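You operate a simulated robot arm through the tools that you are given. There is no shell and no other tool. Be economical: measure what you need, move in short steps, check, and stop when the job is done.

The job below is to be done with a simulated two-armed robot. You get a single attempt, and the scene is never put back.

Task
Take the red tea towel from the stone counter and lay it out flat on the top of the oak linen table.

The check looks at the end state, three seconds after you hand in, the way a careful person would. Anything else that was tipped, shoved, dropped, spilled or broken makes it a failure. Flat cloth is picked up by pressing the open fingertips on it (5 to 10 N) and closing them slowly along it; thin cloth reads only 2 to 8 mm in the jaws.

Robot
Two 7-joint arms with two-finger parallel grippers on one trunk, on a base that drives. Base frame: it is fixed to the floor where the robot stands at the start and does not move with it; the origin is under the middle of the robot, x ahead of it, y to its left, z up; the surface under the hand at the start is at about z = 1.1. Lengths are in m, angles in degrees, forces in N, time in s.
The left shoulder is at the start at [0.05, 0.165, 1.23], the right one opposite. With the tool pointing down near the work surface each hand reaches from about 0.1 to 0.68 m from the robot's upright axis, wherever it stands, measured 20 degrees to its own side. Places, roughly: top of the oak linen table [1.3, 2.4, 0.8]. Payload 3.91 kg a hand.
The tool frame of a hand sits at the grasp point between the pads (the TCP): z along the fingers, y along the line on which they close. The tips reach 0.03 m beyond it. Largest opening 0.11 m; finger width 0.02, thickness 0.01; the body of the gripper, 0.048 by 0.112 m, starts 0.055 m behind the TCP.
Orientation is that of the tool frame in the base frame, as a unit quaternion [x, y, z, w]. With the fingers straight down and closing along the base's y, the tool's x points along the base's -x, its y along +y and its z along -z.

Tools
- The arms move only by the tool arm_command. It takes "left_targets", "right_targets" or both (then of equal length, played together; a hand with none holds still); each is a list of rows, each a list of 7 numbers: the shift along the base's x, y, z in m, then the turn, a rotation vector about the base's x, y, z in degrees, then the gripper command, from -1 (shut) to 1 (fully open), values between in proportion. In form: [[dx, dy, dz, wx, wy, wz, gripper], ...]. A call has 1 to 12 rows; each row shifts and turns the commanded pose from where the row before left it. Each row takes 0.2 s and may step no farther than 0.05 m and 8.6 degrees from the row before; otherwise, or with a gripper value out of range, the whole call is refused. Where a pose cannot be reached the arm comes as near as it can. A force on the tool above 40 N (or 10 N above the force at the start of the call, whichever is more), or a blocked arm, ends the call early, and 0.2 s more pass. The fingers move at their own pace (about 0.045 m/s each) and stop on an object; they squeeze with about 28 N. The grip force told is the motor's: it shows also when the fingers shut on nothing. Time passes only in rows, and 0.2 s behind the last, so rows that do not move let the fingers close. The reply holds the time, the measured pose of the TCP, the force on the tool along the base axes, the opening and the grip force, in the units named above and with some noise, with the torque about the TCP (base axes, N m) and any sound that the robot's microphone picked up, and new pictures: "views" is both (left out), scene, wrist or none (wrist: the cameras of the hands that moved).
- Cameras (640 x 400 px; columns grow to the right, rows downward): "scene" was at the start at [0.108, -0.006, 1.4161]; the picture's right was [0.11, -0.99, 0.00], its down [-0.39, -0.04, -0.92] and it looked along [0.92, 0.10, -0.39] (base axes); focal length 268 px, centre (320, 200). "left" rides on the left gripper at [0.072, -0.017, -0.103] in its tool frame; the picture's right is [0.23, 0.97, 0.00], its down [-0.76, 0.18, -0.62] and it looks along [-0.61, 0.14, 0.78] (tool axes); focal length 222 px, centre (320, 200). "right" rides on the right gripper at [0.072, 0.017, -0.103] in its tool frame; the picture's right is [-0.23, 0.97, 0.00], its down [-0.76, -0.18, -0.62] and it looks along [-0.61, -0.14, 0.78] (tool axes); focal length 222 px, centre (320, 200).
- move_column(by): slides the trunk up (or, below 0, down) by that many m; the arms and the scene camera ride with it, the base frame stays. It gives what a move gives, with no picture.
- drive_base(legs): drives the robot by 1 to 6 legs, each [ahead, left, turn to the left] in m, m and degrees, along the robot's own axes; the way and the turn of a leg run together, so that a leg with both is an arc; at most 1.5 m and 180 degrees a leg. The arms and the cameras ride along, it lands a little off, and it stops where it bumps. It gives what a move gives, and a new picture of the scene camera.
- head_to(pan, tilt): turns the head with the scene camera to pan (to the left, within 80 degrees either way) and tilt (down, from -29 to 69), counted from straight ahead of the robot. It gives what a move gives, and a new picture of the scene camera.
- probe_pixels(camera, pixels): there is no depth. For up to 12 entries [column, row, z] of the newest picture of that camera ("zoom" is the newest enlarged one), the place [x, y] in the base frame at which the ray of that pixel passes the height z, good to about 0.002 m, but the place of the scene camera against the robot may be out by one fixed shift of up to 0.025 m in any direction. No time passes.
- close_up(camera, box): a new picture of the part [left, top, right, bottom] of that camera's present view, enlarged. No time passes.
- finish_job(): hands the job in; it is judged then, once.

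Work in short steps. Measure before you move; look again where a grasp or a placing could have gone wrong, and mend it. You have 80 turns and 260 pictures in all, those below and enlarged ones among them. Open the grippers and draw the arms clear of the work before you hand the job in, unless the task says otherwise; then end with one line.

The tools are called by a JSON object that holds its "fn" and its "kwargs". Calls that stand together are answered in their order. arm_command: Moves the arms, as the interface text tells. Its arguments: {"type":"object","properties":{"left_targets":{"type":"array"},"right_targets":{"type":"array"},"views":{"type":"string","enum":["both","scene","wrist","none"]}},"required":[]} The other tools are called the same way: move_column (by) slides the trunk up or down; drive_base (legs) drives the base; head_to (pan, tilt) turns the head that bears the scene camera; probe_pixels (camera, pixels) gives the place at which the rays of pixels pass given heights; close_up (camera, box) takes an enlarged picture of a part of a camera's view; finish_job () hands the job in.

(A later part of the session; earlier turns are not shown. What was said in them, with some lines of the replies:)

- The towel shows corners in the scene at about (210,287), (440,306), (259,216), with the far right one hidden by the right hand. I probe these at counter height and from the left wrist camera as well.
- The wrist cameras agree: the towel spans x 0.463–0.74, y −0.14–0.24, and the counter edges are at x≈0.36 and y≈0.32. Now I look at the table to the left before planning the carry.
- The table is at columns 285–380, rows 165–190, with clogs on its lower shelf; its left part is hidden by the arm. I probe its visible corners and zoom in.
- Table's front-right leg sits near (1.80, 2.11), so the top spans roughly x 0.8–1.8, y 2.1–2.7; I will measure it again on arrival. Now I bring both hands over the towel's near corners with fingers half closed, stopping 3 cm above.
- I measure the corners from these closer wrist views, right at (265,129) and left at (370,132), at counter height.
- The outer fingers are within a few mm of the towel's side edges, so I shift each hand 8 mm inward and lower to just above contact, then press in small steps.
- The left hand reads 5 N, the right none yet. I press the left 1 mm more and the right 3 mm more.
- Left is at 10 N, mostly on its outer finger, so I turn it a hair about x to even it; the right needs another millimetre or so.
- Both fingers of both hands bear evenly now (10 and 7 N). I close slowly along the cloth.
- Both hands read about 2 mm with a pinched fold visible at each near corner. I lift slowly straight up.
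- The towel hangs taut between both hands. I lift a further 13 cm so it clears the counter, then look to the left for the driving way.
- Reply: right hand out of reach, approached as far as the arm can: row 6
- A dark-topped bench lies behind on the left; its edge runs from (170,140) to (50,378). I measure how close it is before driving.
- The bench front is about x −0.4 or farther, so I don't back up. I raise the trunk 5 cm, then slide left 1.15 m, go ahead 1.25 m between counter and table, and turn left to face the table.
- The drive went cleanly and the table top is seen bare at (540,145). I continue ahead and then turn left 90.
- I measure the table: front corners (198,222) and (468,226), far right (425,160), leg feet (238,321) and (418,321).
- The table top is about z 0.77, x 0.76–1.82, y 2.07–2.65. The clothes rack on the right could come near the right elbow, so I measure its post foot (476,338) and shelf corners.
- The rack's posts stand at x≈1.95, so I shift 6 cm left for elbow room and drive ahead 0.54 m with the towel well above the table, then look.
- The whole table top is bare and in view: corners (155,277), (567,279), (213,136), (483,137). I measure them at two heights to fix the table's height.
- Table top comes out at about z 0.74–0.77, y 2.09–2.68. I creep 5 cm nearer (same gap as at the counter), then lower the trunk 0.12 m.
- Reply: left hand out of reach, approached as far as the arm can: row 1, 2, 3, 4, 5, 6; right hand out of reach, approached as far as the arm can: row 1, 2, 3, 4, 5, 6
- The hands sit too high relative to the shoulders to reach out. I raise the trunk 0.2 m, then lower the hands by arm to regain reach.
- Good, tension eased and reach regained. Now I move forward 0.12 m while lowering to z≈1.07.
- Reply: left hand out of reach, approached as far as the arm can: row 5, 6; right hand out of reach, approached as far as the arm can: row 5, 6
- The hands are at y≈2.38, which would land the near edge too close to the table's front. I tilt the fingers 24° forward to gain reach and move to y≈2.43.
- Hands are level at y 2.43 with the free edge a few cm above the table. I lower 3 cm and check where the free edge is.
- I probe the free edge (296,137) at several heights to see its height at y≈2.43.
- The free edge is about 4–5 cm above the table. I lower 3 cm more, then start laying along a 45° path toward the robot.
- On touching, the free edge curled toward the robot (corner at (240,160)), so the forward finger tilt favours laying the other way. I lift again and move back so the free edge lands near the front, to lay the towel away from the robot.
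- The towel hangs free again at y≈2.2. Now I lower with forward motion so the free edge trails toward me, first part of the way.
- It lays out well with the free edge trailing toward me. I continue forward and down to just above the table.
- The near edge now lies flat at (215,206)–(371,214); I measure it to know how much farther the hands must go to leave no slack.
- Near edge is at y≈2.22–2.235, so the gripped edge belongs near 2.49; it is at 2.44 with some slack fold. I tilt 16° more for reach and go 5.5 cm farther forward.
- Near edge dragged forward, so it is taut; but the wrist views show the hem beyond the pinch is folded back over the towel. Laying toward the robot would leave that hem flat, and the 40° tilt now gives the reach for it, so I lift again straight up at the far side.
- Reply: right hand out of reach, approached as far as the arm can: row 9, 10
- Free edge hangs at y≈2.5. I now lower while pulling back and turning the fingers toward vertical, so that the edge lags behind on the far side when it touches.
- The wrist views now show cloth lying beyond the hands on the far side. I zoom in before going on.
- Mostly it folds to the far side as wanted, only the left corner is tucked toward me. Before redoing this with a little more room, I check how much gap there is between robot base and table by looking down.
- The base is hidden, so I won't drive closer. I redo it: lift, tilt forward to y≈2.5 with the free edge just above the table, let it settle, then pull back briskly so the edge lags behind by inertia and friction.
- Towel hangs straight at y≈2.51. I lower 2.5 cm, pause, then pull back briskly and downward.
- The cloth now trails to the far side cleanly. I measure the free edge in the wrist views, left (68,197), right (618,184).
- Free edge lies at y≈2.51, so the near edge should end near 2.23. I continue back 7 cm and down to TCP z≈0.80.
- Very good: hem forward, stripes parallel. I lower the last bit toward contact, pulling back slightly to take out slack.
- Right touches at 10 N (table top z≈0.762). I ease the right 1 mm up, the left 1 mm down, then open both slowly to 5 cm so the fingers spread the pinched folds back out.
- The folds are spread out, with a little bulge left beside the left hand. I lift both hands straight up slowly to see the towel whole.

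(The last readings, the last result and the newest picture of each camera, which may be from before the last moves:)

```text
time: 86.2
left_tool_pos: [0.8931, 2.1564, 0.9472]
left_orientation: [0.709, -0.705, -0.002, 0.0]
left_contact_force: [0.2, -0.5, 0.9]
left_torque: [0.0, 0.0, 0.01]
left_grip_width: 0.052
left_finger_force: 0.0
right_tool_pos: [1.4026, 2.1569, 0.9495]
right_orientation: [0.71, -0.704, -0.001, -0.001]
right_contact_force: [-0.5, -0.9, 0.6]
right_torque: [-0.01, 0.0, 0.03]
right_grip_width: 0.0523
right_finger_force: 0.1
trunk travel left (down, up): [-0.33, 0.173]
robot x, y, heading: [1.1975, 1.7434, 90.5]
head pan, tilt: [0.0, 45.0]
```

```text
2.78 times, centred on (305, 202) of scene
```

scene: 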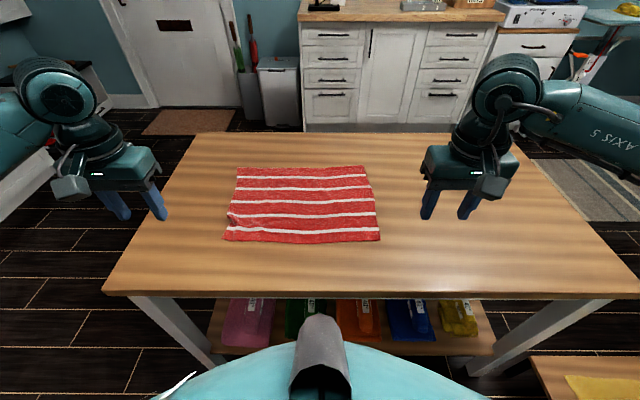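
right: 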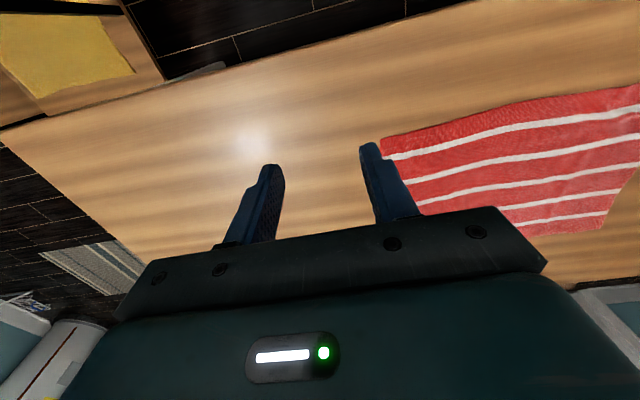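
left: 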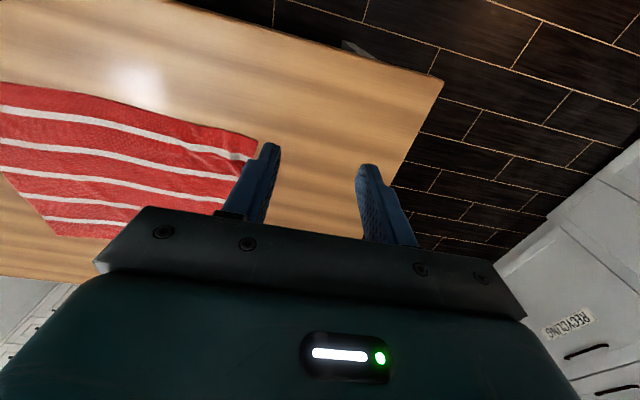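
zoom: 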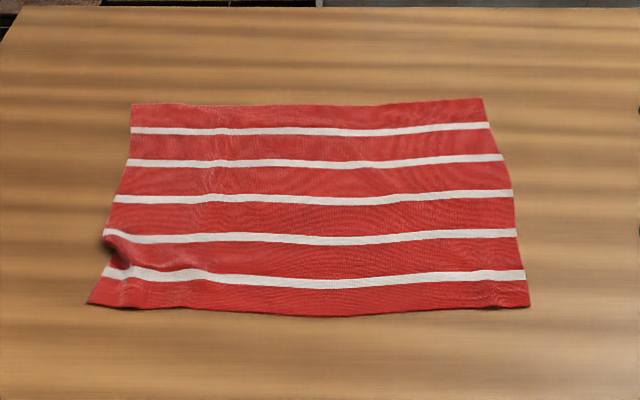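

The towel lies flat and unfolded, except a small bulge at the left near edge, zoom (120,250). I measure it to smooth it by drawing the left near corner a centimetre toward me with shut fingertips.

{"fn": "probe_pixels", "kwargs": {"camera": "zoom", "pixels": [[90, 304, 0.763], [108, 240, 0.763], [130, 105, 0.763], [529, 306, 0.763], [482, 98, 0.763], [130, 285, 0.763], [320, 316, 0.763]]}}

{"fn": "probe_pixels", "kwargs": {"camera": "right", "pixels": [[381, 143, 0.763]]}}

{"fn": "probe_pixels", "kwargs": {"camera": "left", "pixels": [[262, 140, 0.763]]}}

```text
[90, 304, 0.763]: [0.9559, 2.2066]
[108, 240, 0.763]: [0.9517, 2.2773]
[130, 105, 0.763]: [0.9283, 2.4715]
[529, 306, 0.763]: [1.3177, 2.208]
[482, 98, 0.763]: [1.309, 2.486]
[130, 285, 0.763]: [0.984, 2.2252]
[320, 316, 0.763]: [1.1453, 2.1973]
```

```text
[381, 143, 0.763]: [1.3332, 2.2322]
```

```text
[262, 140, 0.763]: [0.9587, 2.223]
```

The left near corner is at (0.959, 2.223), about 2 cm inward and 1 cm short. I shut the left fingers and come down at (0.983, 2.243), staying just above the cloth first.

{"fn": "arm_command", "kwargs": {"left_targets": [[0.03, 0.029, -0.01, 0, 0, 0, -1], [0.03, 0.029, -0.01, 0, 0, 0, -1], [0.03, 0.029, -0.02, 0, 0, 0, -1], [0, 0, -0.04, 0, 0, 0, -1], [0, 0, -0.04, 0, 0, 0, -1], [0, 0, -0.025, 0, 0, 0, -1], [0, 0, -0.007, 0, 0, 0, -1], [0, 0, -0.004, 0, 0, 0, -1], [0, 0, 0, 0, 0, 0, -1]], "views": "none"}}

```text
time: 88.2
left_tool_pos: [0.9838, 2.2412, 0.793]
left_orientation: [0.709, -0.705, -0.003, -0.001]
left_contact_force: [-0.5, -0.9, 0.7]
left_torque: [-0.02, -0.01, 0.01]
left_grip_width: 0.0
left_finger_force: 28.4
right_tool_pos: [1.4025, 2.1585, 0.9493]
right_orientation: [0.709, -0.705, -0.001, -0.001]
right_contact_force: [0.4, -0.1, 0.6]
right_torque: [-0.01, 0.0, 0.0]
right_grip_width: 0.0525
right_finger_force: 0.1
trunk travel left (down, up): [-0.33, 0.173]
robot x, y, heading: [1.1957, 1.7371, 90.3]
head pan, tilt: [0.0, 45.0]
```

Just above contact. I press about 1.5–2 mm and check the force.

{"fn": "arm_command", "kwargs": {"left_targets": [[0, 0, -0.001, 0, 0, 0, -1], [0, 0, -0.001, 0, 0, 0, -1], [0, 0, 0, 0, 0, 0, -1]], "views": "none"}}

```text
time: 89.0
left_tool_pos: [0.9847, 2.2424, 0.7918]
left_orientation: [0.71, -0.705, -0.003, 0.0]
left_contact_force: [0.4, -0.3, -0.1]
left_torque: [-0.02, 0.01, 0.02]
left_grip_width: 0.0
left_finger_force: 27.7
right_tool_pos: [1.4024, 2.1591, 0.9501]
right_orientation: [0.71, -0.704, -0.001, -0.001]
right_contact_force: [-0.1, 0.2, -0.1]
right_torque: [-0.03, 0.01, 0.01]
right_grip_width: 0.0524
right_finger_force: 0.0
trunk travel left (down, up): [-0.33, 0.173]
robot x, y, heading: [1.1976, 1.746, 90.4]
head pan, tilt: [0.0, 45.0]
```

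No contact yet, so 1.5 mm more, still checking.

{"fn": "arm_command", "kwargs": {"left_targets": [[0, 0, -0.001, 0, 0, 0, -1], [0, 0, -0.0005, 0, 0, 0, -1], [0, 0, 0, 0, 0, 0, -1]], "views": "none"}}

```text
time: 89.8
left_tool_pos: [0.9825, 2.2426, 0.7915]
left_orientation: [0.71, -0.704, -0.003, -0.002]
left_contact_force: [1.7, -1.9, 9.5]
left_torque: [-0.06, 0.0, -0.01]
left_grip_width: 0.0
left_finger_force: 28.5
right_tool_pos: [1.4017, 2.1571, 0.9492]
right_orientation: [0.709, -0.705, -0.001, -0.002]
right_contact_force: [0.3, 0.2, 0.8]
right_torque: [-0.03, -0.01, 0.02]
right_grip_width: 0.0523
right_finger_force: 0.1
trunk travel left (down, up): [-0.33, 0.173]
robot x, y, heading: [1.1961, 1.7424, 90.4]
head pan, tilt: [0.0, 45.0]
```

Pressing at 9.5 N. I draw the corner slowly outward and toward me, then lift away and look.

{"fn": "arm_command", "kwargs": {"left_targets": [[-0.004, -0.003, 0, 0, 0, 0, -1], [-0.004, -0.003, 0, 0, 0, 0, -1], [-0.004, -0.003, 0, 0, 0, 0, -1], [-0.004, -0.002, 0, 0, 0, 0, -1], [0, 0, 0.01, 0, 0, 0, -1], [0, 0, 0.03, 0, 0, 0, -1], [0, -0.02, 0.04, 0, 0, 0, -1], [-0.03, -0.02, 0.03, 0, 0, 0, -1], [-0.04, -0.02, 0.02, 0, 0, 0, -1], [-0.04, -0.02, 0, 0, 0, 0, -1]], "views": "scene"}}

{"fn": "close_up", "kwargs": {"camera": "scene", "box": [190, 130, 420, 274]}}

```text
time: 92.0
left_tool_pos: [0.8543, 2.1508, 0.9186]
left_orientation: [0.71, -0.704, -0.003, -0.001]
left_contact_force: [0.9, -0.2, -0.3]
left_torque: [0.0, 0.01, -0.06]
left_grip_width: 0.0002
left_finger_force: 27.6
right_tool_pos: [1.4012, 2.1567, 0.9501]
right_orientation: [0.71, -0.705, -0.001, -0.001]
right_contact_force: [0.0, -0.1, 0.3]
right_torque: [-0.02, 0.0, 0.03]
right_grip_width: 0.0523
right_finger_force: 0.0
trunk travel left (down, up): [-0.33, 0.173]
robot x, y, heading: [1.1959, 1.7406, 90.3]
head pan, tilt: [0.0, 45.0]
```

scene: 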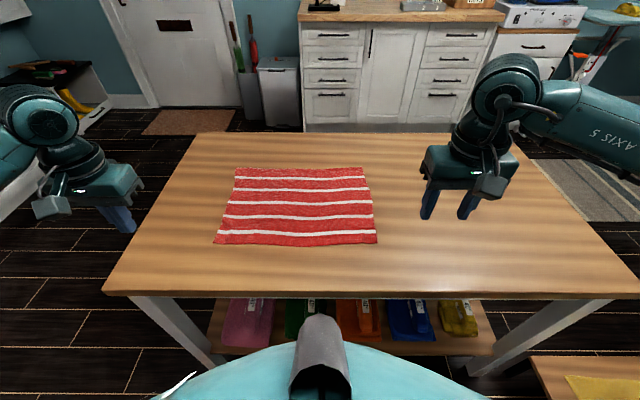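

```text
2.78 times, centred on (305, 202) of scene
```

zoom: 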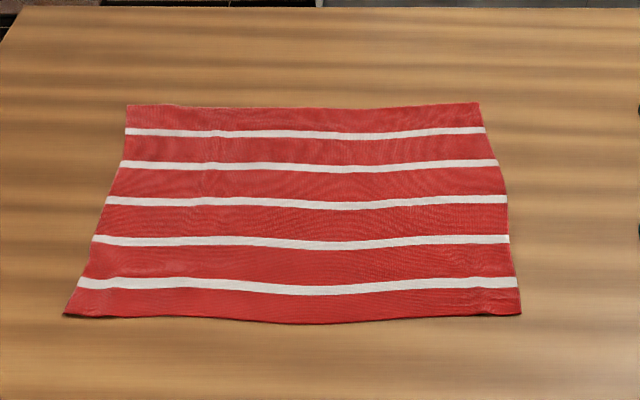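

The bulge is gone; the towel lies flat in full on the table. I open both grippers and draw the arms up and clear, raising the trunk a little.

{"fn": "arm_command", "kwargs": {"left_targets": [[0, -0.03, 0.035, 0, 0, 0, 1], [0, -0.03, 0.035, 0, 0, 0, 1], [0, -0.03, 0.03, 0, 0, 0, 1], [0, -0.03, 0.03, 0, 0, 0, 1], [0, 0, 0, 0, 0, 0, 1], [0, 0, 0, 0, 0, 0, 1]], "right_targets": [[0, -0.03, 0.035, 0, 0, 0, 1], [0, -0.03, 0.035, 0, 0, 0, 1], [0, -0.03, 0.03, 0, 0, 0, 1], [0, -0.03, 0.03, 0, 0, 0, 1], [0, 0, 0, 0, 0, 0, 1], [0, 0, 0, 0, 0, 0, 1]], "views": "scene"}}

{"fn": "drive_base", "kwargs": {"legs": [[-0.3, 0, 0]]}}

```text
time: 93.4
left_tool_pos: [0.8586, 2.0309, 1.0506]
left_orientation: [0.71, -0.704, -0.002, 0.0]
left_contact_force: [0.5, 0.7, 0.1]
left_torque: [0.01, 0.02, -0.03]
left_grip_width: 0.1102
left_finger_force: 0.1
right_tool_pos: [1.4016, 2.0386, 1.079]
right_orientation: [0.709, -0.705, 0.0, 0.0]
right_contact_force: [0.6, -0.5, 0.3]
right_torque: [0.03, 0.0, -0.01]
right_grip_width: 0.1102
right_finger_force: 0.0
trunk travel left (down, up): [-0.33, 0.173]
robot x, y, heading: [1.1965, 1.7418, 90.6]
head pan, tilt: [0.0, 45.0]
```

scene: 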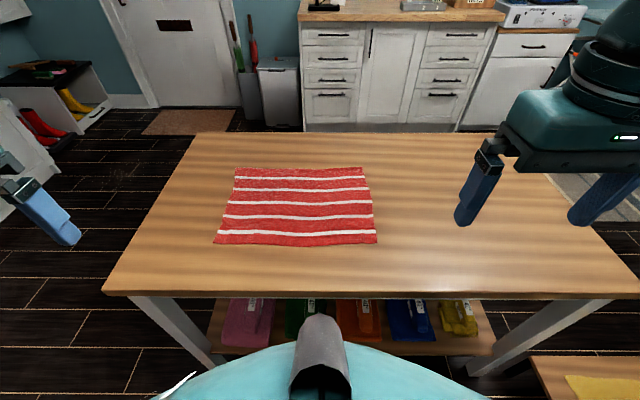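

```text
time: 95.5
left_tool_pos: [0.8583, 1.7271, 1.0511]
left_orientation: [0.713, -0.701, -0.003, -0.001]
left_contact_force: [0.3, -0.5, -0.2]
left_torque: [0.01, -0.01, 0.0]
left_grip_width: 0.11
left_finger_force: 0.1
right_tool_pos: [1.4031, 1.7393, 1.0778]
right_orientation: [0.712, -0.702, -0.002, -0.001]
right_contact_force: [-0.3, 0.0, 0.2]
right_torque: [0.01, -0.01, -0.01]
right_grip_width: 0.1102
right_finger_force: 0.1
trunk travel left (down, up): [-0.33, 0.173]
robot x, y, heading: [1.1975, 1.442, 90.7]
head pan, tilt: [0.0, 45.0]
```

scene: 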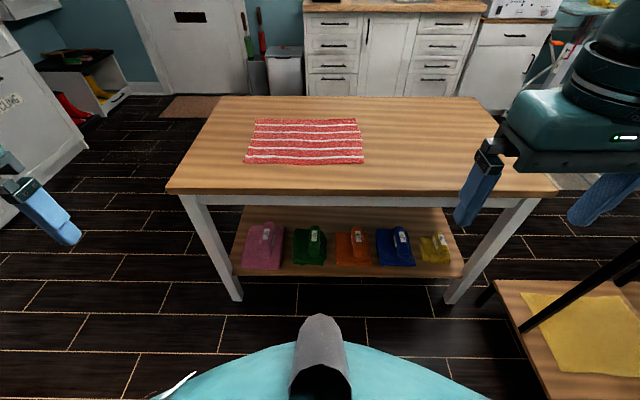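

The towel lies flat on the table, nothing else has moved, and the robot is clear with both grippers open. I hand in.

{"fn": "finish_job", "kwargs": {}}

```text
The job is handed in.
```

The red tea towel is laid out flat and unfolded on the oak linen table. Nothing else appeared disturbed in the last camera view, the arms are clear with both grippers open, and the job is handed in.
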